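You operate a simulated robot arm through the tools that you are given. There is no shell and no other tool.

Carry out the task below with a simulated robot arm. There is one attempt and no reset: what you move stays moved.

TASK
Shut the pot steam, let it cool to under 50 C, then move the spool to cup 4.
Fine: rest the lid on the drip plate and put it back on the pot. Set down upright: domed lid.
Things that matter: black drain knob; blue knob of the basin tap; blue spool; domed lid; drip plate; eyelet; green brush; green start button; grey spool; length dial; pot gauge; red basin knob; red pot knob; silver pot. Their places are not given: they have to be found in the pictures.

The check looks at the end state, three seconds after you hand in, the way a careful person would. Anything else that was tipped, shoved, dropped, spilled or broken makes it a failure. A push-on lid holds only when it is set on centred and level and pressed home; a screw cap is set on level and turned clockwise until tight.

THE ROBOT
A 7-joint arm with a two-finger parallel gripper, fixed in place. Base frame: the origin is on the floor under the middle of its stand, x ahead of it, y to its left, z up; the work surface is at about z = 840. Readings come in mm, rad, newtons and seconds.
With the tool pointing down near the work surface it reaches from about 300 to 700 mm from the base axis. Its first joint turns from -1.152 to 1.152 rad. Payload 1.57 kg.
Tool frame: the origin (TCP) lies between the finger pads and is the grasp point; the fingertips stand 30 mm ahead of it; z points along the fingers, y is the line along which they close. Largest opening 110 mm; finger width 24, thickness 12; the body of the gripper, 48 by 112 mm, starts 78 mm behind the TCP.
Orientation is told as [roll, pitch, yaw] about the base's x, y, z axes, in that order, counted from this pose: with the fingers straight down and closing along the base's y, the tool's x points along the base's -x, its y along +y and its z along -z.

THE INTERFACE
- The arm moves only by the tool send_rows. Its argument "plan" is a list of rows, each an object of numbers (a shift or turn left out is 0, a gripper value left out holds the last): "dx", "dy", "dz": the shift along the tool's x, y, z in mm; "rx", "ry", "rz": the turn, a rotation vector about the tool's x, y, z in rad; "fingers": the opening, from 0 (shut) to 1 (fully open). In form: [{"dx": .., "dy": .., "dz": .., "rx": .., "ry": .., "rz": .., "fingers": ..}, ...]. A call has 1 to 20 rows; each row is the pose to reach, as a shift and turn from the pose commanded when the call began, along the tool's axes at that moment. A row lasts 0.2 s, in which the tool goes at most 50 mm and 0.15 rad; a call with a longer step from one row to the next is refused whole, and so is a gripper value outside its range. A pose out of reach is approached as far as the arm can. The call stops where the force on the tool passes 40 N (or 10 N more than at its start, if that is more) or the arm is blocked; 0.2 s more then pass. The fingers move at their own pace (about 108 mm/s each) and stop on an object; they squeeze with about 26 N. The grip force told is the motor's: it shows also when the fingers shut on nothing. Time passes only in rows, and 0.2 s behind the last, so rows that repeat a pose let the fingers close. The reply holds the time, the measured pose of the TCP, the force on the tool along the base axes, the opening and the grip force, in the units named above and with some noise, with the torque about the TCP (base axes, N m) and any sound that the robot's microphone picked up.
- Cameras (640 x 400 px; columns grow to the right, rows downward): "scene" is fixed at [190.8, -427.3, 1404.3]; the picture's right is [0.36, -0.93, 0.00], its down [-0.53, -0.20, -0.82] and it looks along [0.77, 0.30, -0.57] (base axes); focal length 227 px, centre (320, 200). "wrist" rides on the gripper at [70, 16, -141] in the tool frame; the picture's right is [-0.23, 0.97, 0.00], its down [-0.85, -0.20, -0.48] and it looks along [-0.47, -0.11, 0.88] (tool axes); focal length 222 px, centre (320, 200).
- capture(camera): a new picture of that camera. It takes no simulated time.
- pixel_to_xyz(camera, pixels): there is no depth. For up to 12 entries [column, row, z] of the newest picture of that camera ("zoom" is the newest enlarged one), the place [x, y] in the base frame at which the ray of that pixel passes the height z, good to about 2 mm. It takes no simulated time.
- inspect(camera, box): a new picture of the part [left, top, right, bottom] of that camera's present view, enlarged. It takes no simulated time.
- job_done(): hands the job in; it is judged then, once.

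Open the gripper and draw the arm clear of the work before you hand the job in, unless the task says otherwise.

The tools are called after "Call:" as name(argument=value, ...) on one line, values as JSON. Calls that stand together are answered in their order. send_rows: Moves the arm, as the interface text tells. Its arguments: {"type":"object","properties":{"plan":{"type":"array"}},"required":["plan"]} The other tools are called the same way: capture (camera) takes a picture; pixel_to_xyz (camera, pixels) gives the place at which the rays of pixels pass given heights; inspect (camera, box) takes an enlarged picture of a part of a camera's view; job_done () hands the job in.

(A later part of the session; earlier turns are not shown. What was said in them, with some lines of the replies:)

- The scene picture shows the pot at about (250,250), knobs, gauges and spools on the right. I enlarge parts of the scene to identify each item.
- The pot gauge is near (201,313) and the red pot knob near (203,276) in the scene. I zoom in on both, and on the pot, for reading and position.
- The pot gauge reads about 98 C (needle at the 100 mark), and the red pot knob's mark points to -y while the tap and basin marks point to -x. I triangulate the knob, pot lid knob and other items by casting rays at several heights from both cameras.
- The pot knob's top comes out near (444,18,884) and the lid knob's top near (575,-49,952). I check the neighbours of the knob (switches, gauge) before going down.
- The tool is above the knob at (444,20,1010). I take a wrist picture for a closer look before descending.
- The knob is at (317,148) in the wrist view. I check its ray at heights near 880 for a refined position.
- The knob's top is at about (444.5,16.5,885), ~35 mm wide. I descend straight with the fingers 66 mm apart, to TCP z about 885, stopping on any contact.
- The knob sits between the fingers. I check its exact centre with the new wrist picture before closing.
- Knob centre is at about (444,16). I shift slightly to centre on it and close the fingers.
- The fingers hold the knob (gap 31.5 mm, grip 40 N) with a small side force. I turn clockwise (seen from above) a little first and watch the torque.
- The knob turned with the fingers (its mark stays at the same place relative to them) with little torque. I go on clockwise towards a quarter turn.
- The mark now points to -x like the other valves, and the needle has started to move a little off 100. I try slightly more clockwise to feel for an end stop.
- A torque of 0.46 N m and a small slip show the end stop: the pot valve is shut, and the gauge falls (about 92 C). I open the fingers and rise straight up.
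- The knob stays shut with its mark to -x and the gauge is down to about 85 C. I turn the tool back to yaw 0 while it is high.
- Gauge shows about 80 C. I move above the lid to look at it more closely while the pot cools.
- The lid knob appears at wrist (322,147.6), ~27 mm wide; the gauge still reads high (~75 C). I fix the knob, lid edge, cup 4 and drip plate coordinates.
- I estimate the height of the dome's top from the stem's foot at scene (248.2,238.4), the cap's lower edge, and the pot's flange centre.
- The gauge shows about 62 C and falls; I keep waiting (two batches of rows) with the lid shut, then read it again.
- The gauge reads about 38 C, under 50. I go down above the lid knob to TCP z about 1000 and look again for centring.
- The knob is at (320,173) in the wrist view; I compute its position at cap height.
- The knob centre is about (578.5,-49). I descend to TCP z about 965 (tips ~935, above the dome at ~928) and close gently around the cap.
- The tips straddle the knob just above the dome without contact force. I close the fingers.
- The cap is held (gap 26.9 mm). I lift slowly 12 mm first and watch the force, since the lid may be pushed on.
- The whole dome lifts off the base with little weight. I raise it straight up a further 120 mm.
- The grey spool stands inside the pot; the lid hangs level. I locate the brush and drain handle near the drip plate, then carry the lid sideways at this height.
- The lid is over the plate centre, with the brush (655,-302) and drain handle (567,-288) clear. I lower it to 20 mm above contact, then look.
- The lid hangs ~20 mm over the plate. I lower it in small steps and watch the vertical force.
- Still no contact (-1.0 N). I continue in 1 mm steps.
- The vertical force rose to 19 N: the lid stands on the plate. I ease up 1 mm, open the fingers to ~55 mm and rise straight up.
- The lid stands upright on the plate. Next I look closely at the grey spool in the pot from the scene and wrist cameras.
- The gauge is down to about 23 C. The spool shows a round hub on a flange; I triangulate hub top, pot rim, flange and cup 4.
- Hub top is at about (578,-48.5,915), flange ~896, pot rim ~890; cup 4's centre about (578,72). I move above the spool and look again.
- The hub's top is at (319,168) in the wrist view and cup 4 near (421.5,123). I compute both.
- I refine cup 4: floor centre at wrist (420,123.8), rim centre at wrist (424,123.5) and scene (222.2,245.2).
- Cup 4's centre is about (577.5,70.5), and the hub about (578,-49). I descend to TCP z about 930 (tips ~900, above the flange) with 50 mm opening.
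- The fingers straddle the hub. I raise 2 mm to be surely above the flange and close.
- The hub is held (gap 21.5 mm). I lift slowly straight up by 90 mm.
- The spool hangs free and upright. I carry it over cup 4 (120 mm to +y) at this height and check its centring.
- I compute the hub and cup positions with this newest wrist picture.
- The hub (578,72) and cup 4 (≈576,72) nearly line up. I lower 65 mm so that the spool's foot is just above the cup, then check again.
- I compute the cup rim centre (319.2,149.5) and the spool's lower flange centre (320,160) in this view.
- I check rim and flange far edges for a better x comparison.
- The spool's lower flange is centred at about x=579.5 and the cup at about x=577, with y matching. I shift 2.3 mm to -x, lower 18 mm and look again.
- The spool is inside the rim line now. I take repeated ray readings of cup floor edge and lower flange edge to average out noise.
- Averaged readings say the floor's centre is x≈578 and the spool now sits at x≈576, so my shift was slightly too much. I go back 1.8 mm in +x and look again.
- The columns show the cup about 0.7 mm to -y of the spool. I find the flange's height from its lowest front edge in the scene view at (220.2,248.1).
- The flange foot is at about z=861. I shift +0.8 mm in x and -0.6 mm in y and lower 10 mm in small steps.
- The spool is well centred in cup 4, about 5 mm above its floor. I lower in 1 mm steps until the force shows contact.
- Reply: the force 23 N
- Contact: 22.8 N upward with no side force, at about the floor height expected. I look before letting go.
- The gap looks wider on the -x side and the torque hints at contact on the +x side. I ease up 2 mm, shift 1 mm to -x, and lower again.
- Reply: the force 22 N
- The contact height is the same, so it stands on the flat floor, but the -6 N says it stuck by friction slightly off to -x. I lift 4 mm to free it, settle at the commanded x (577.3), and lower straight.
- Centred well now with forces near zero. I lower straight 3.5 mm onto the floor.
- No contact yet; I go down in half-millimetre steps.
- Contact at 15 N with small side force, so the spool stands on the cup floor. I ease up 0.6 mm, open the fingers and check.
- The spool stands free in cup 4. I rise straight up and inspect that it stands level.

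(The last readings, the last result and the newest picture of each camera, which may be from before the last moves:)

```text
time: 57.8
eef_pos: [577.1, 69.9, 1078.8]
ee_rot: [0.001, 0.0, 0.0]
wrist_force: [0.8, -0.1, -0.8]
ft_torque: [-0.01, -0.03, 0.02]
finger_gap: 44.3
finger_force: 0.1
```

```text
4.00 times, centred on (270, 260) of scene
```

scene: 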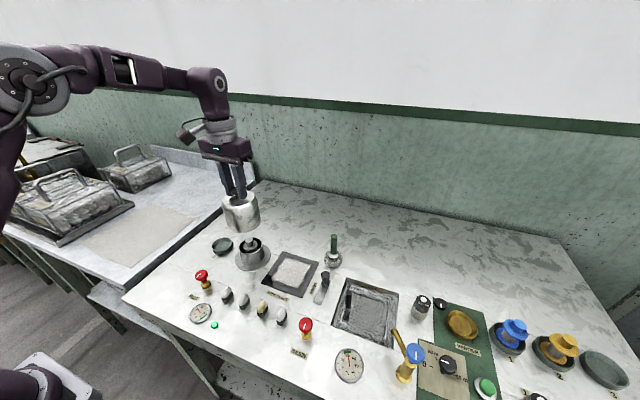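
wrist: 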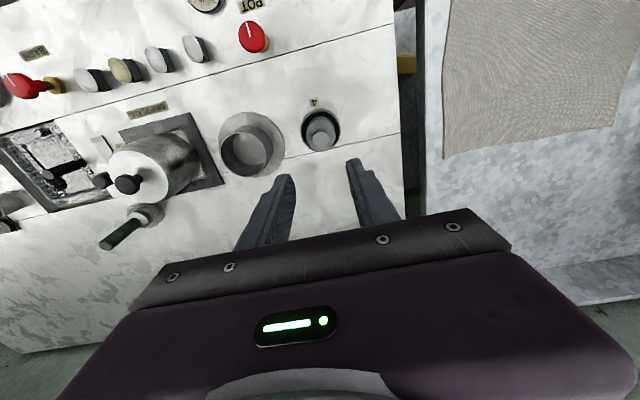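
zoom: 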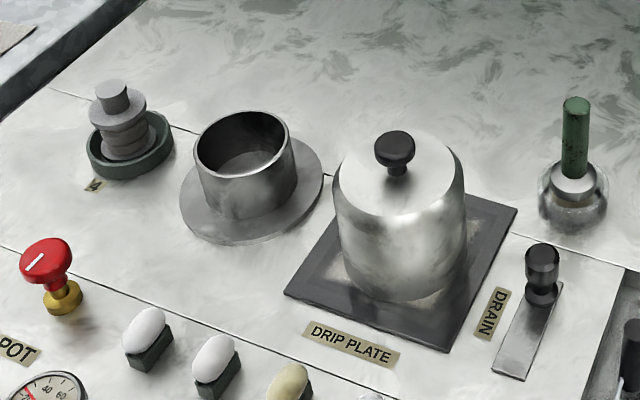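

The grey spool stands upright in cup 4. Now I move back over the lid on the drip plate, at height, with the fingers at 55 mm.

Call:
send_rows(plan=[{"dx": 2, "dy": -45, "fingers": 0.5}, {"dx": 4, "dy": -90}, {"dx": 6, "dy": -135}, {"dx": 8, "dy": -180}, {"dx": 9, "dy": -225}, {"dx": 9.8, "dy": -262.9}, {"dx": 9.8, "dy": -262.9, "dz": 40}, {"dx": 9.8, "dy": -262.9, "dz": 79}, {"dx": 9.8, "dy": -262.9, "dz": 79}])

Call:
capture(camera="wrist")

Call:
inspect(camera="wrist", box=[240, 120, 400, 240])

```text
time: 59.8
eef_pos: [567.3, -192.0, 999.0]
ee_rot: [0.001, 0.0, 0.0]
wrist_force: [1.2, -0.2, -0.6]
ft_torque: [-0.04, -0.05, -0.01]
finger_gap: 55.3
finger_force: 0.1
```

```text
taken
```

wrist: 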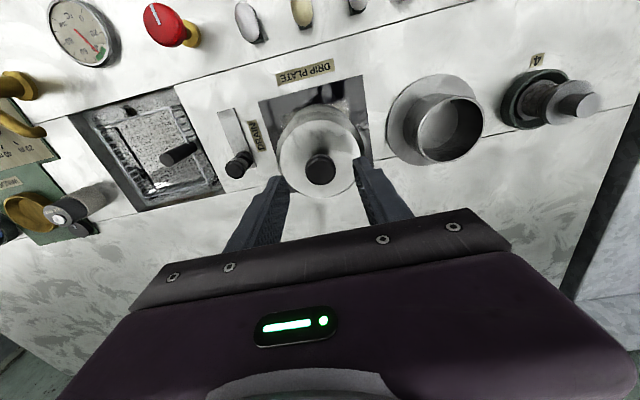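

```text
3.33 times, centred on (320, 180) of wrist
```

zoom: 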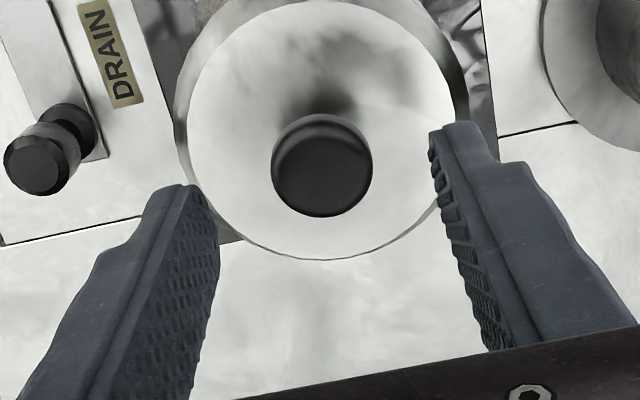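

I compute the lid knob's present position from (320.6,169.5).

Call:
pixel_to_xyz(camera="wrist", pixels=[[320.6, 169.5, 947], [320.6, 169.5, 947], [320.6, 169.5, 949], [320.6, 169.5, 949], [320.6, 169.5, 951], [305.3, 169.5, 948], [336, 169.5, 948]])

```text
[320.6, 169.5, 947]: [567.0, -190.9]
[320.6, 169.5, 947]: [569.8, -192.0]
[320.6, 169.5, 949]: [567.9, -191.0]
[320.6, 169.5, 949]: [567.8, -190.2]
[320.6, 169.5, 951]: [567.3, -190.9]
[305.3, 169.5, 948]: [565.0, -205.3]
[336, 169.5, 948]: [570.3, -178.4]
```

The lid is where I left it (about (567.5,-192)). I descend to the same grasp height (963) and close on the knob.

Call:
send_rows(plan=[{"dz": 20}, {"dz": 36.8}, {"dz": 36.8}, {"dz": 36.8, "fingers": 0}, {"dz": 36.8, "fingers": 0}, {"dz": 36.8, "fingers": 0}])

Call:
inspect(camera="wrist", box=[240, 120, 400, 240])

```text
time: 61.2
eef_pos: [568.4, -192.9, 962.6]
ee_rot: [0.0, 0.0, 0.001]
wrist_force: [0.7, -0.5, 0.3]
ft_torque: [-0.01, -0.01, 0.0]
finger_gap: 26.9
finger_force: 25.8
```

```text
3.33 times, centred on (320, 180) of wrist
```

zoom: 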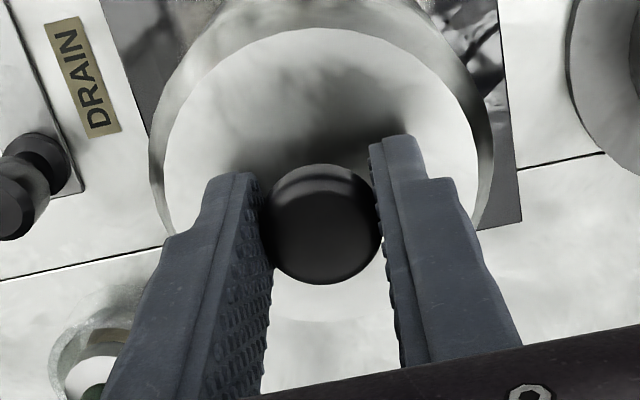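

The knob sits in the grip exactly as at the first pickup (centre (322,224) in the zoom). I lift the lid 142 mm and carry it back over the pot.

Call:
send_rows(plan=[{"dz": -10}, {"dz": -25}, {"dz": -55}, {"dz": -95}, {"dz": -142}, {"dz": -142}, {"dx": -3, "dy": 36, "dz": -142}, {"dx": -6, "dy": 72, "dz": -142}, {"dx": -9, "dy": 108, "dz": -142}, {"dx": -11, "dy": 144, "dz": -142}, {"dx": -11, "dy": 144, "dz": -142}, {"dx": -11, "dy": 144, "dz": -142}])

Call:
capture(camera="wrist")

Call:
inspect(camera="scene", box=[190, 170, 310, 280])

```text
time: 63.8
eef_pos: [578.4, -49.2, 1105.4]
ee_rot: [0.002, -0.001, -0.001]
wrist_force: [0.1, -0.2, -1.4]
ft_torque: [-0.01, 0.01, 0.01]
finger_gap: 26.8
finger_force: 26.0
```

```text
taken
```

wrist: 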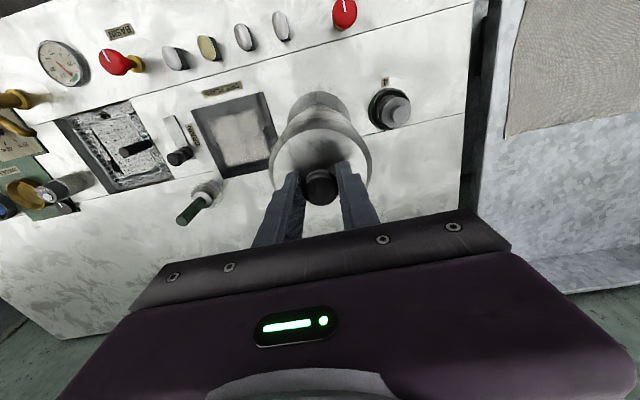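

```text
3.64 times, centred on (250, 225) of scene
```

zoom: 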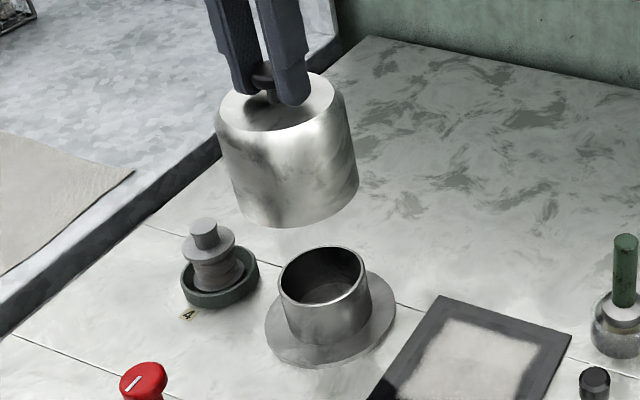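

The lid hangs level over the pot at the original commanded x,y. I lower to just above the rim, then slowly over it.

Call:
send_rows(plan=[{"dz": 40}, {"dz": 75}, {"dz": 75}, {"dz": 75}])

Call:
inspect(camera="scene", box=[210, 190, 300, 280])

Call:
inspect(camera="wrist", box=[240, 80, 400, 200])

```text
time: 64.8
eef_pos: [579.2, -47.9, 1030.7]
ee_rot: [0.001, 0.0, 0.001]
wrist_force: [0.2, -0.7, -1.6]
ft_torque: [0.01, -0.04, 0.01]
finger_gap: 26.6
finger_force: 25.8
```

```text
4.44 times, centred on (255, 235) of scene
```

zoom: 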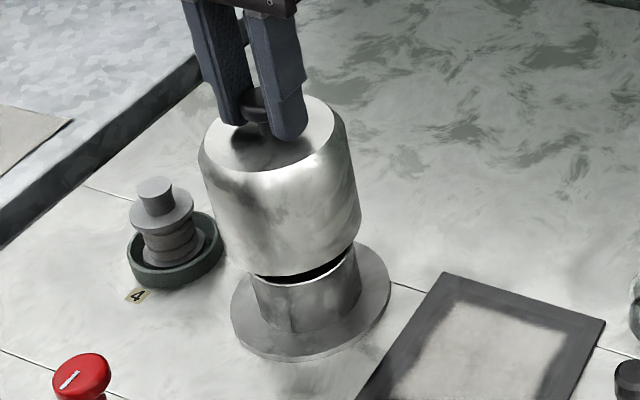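

```text
3.33 times, centred on (320, 140) of wrist
```

zoom: 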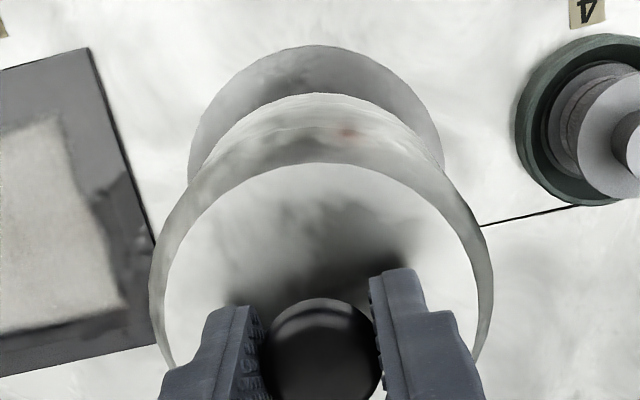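

The lid is aligned above the rim. I lower slowly to TCP z about 968, watching forces.

Call:
send_rows(plan=[{"dz": 8}, {"dz": 16}, {"dz": 24}, {"dz": 32}, {"dz": 40}, {"dz": 48}, {"dz": 55}, {"dz": 61}, {"dz": 61}])

Call:
inspect(camera="scene", box=[210, 190, 300, 280])

```text
time: 66.8
eef_pos: [578.6, -48.9, 968.8]
ee_rot: [0.002, -0.002, -0.001]
wrist_force: [-0.1, 0.3, -1.0]
ft_torque: [-0.03, 0.06, -0.01]
finger_gap: 26.4
finger_force: 25.7
```

```text
4.44 times, centred on (255, 235) of scene
```

zoom: 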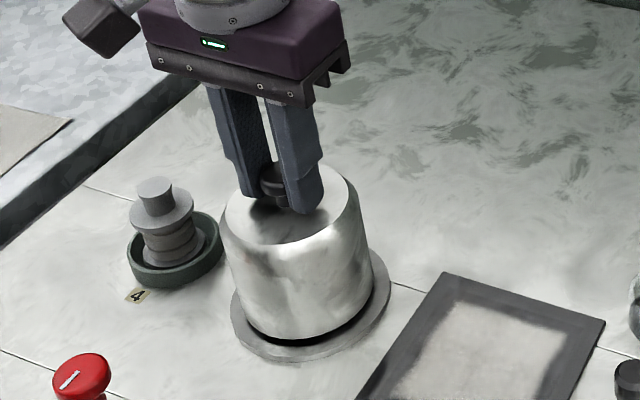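

No side force; a few millimetres remain. I lower in 1 mm steps until it seats.

Call:
send_rows(plan=[{"dz": 1}, {"dz": 2}, {"dz": 3}, {"dz": 4}, {"dz": 4}])

```text
time: 68.0
eef_pos: [577.7, -47.9, 964.1]
ee_rot: [0.001, 0.0, 0.0]
wrist_force: [0.3, 0.6, -0.4]
ft_torque: [0.0, -0.01, 0.01]
finger_gap: 26.8
finger_force: 26.4
```

Call:
send_rows(plan=[{"dz": 0.7}, {"dz": 1.4}, {"dz": 2.0}, {"dz": 2.0}])

Call:
inspect(camera="scene", box=[210, 190, 300, 280])

```text
time: 69.0
eef_pos: [579.4, -49.5, 962.7]
ee_rot: [0.0, -0.003, 0.0]
wrist_force: [-3.9, -0.1, 19.5]
ft_torque: [0.0, 0.04, -0.01]
finger_gap: 26.7
finger_force: 26.1
```

```text
4.44 times, centred on (255, 235) of scene
```

zoom: 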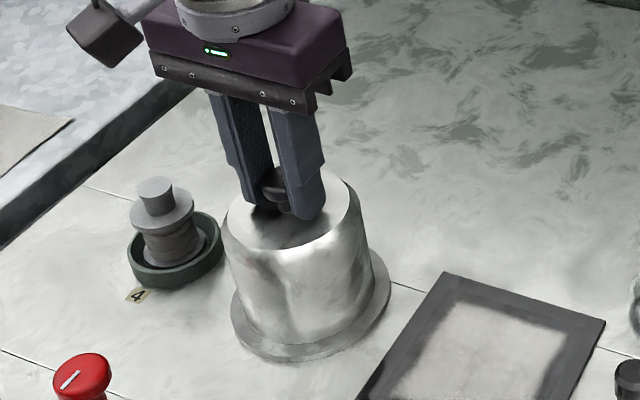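

The lid seats with 19.5 N at the flange height, level. I press a little more, ease off, open the fingers and rise.

Call:
send_rows(plan=[{"dz": 0.5}, {"dz": 0.5}, {"dz": -0.7}, {"dz": -0.7, "fingers": 0.5}, {"dz": -0.7, "fingers": 0.5}, {"dz": -0.7, "fingers": 0.5}, {"dz": -20}, {"dz": -60}, {"dz": -105}, {"dz": -150}, {"dz": -150}])

Call:
capture(camera="scene")

Call:
inspect(camera="scene", box=[190, 210, 310, 300])

Call:
capture(camera="wrist")

```text
time: 71.4
eef_pos: [580.3, -48.0, 1112.2]
ee_rot: [0.001, 0.001, 0.001]
wrist_force: [0.3, -0.5, 0.2]
ft_torque: [-0.02, 0.0, -0.02]
finger_gap: 54.8
finger_force: 0.2
```

```text
taken
```

scene: 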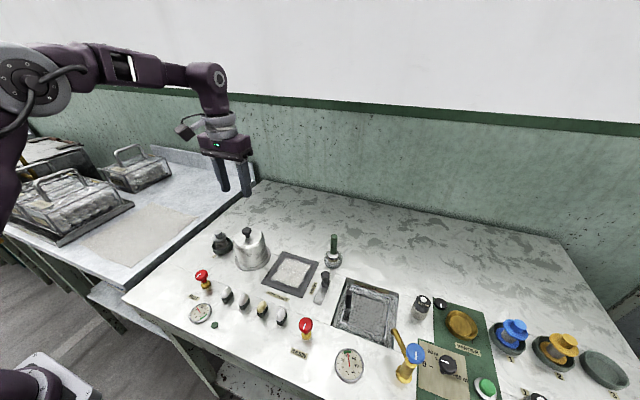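

```text
4.44 times, centred on (250, 255) of scene
```

zoom: 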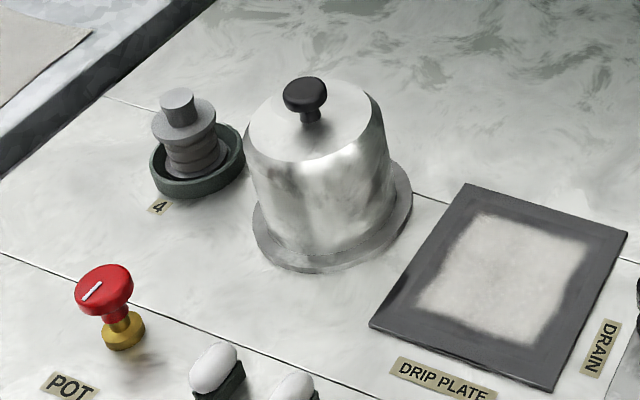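

```text
taken
```

wrist: 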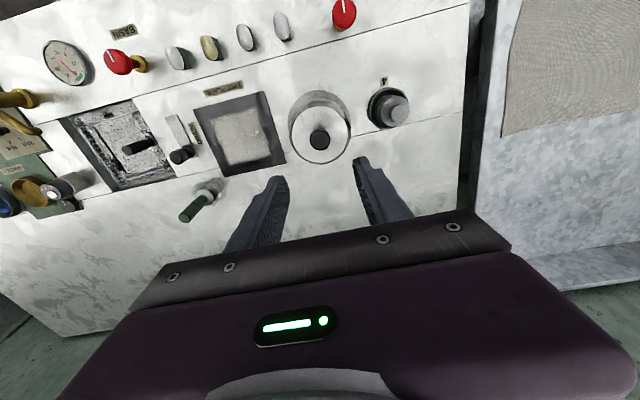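

The lid is back on the pot and the spool in cup 4. The lamp at (214,325) seems dark now, so I check the gauge, lamp and the rest of the scene.

Call:
inspect(camera="scene", box=[180, 260, 240, 335])

Call:
inspect(camera="scene", box=[205, 220, 285, 275])

Call:
inspect(camera="scene", box=[280, 230, 440, 390])

Call:
inspect(camera="wrist", box=[270, 70, 430, 180])

```text
5.33 times, centred on (210, 298) of scene
```

zoom: 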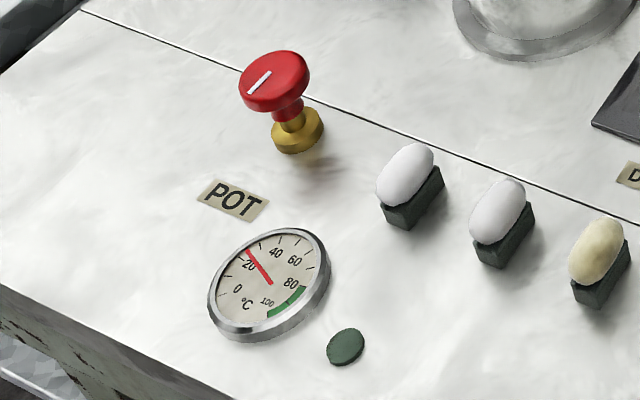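

```text
7.27 times, centred on (245, 248) of scene
```

zoom: 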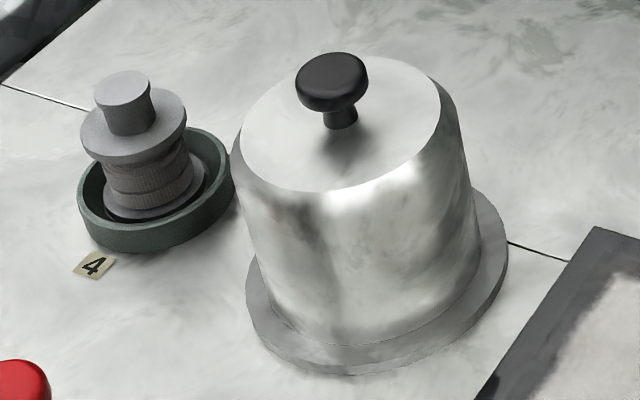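

```text
2.50 times, centred on (360, 310) of scene
```

zoom: 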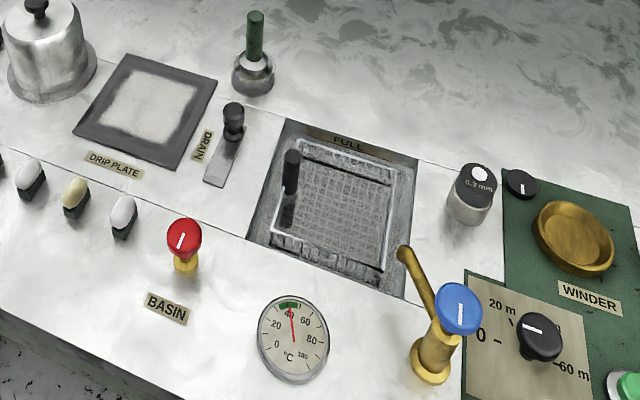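

```text
3.64 times, centred on (350, 125) of wrist
```

zoom: 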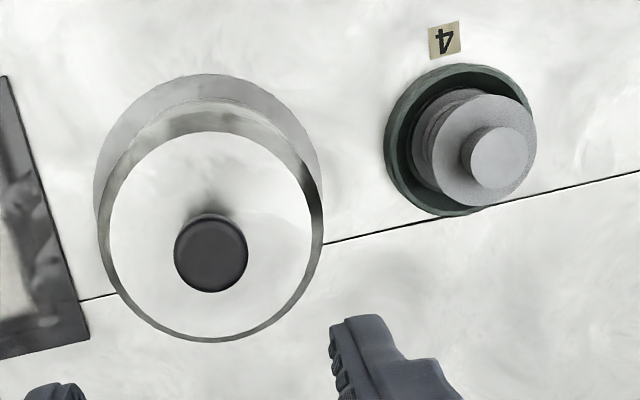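

Everything stands as wanted: pot knob shut, gauge about 23 C, grey spool in cup 4, lid centred on the pot, neighbours untouched. I draw the arm up and back to its starting place with the gripper open.

Call:
send_rows(plan=[{"dz": -40, "fingers": 1}, {"dx": 30, "dy": -10, "dz": -70}, {"dx": 65, "dy": -22, "dz": -95}, {"dx": 100, "dy": -35, "dz": -115}, {"dx": 140, "dy": -50, "dz": -130}, {"dx": 140, "dy": -50, "dz": -130}, {"dx": 140, "dy": -50, "dz": -130}])

Call:
capture(camera="scene")

Call:
capture(camera="wrist")

Call:
inspect(camera="scene", box=[190, 210, 310, 330])

```text
time: 73.0
eef_pos: [438.4, -100.5, 1242.3]
ee_rot: [0.001, 0.001, 0.0]
wrist_force: [-0.6, -0.6, -1.2]
ft_torque: [0.03, -0.02, 0.01]
finger_gap: 110.1
finger_force: 0.0
```

```text
taken
```

scene: 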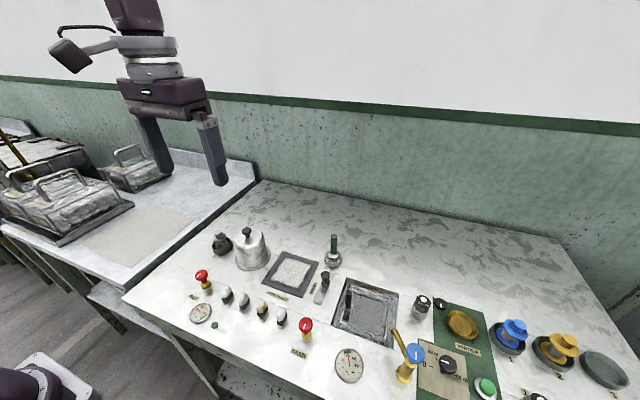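

```text
taken
```

wrist: 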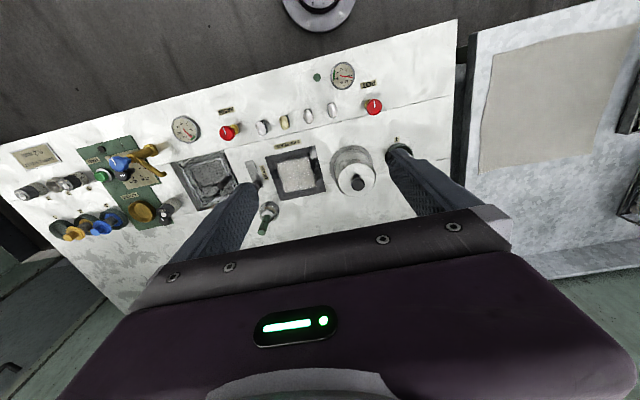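

```text
3.33 times, centred on (250, 270) of scene
```

zoom: 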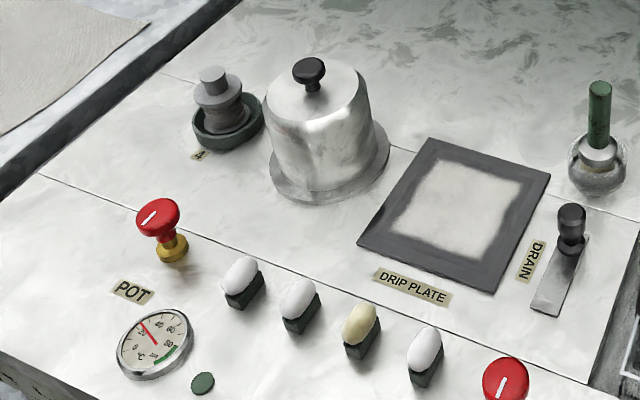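

The arm is clear with the gripper open. The final pictures show the pot steam shut, the pot cold (~23 C), the grey spool upright in cup 4, and the lid back on the pot, so I hand the job in.

Call:
job_done()

```text
The job is handed in.
```

I did every step of the task and handed the job in; no result of the check has come back to me.

- **Steam:** I turned the red pot knob clockwise to its end stop, and its mark now points the same way as the basin knob and tap knob marks.
- **Cooling:** I waited with the lid on until the pot gauge read about 38 C, then opened it. It reads about 23 C now.
- **Spool:** I took the task's "spool" to be the grey one inside the pot. It now stands upright in cup 4.
- **Lid:** I rested the domed lid upright on the drip plate while I moved the spool. It is back on the pot, centred, level and pressed down.

The lamp beside the pot gauge was green until at least the lid's first removal and is dark now. I did not touch it, and I don't know what it signals.

In the last pictures nothing else looks moved or tipped. The arm is back near its starting place with the gripper open.
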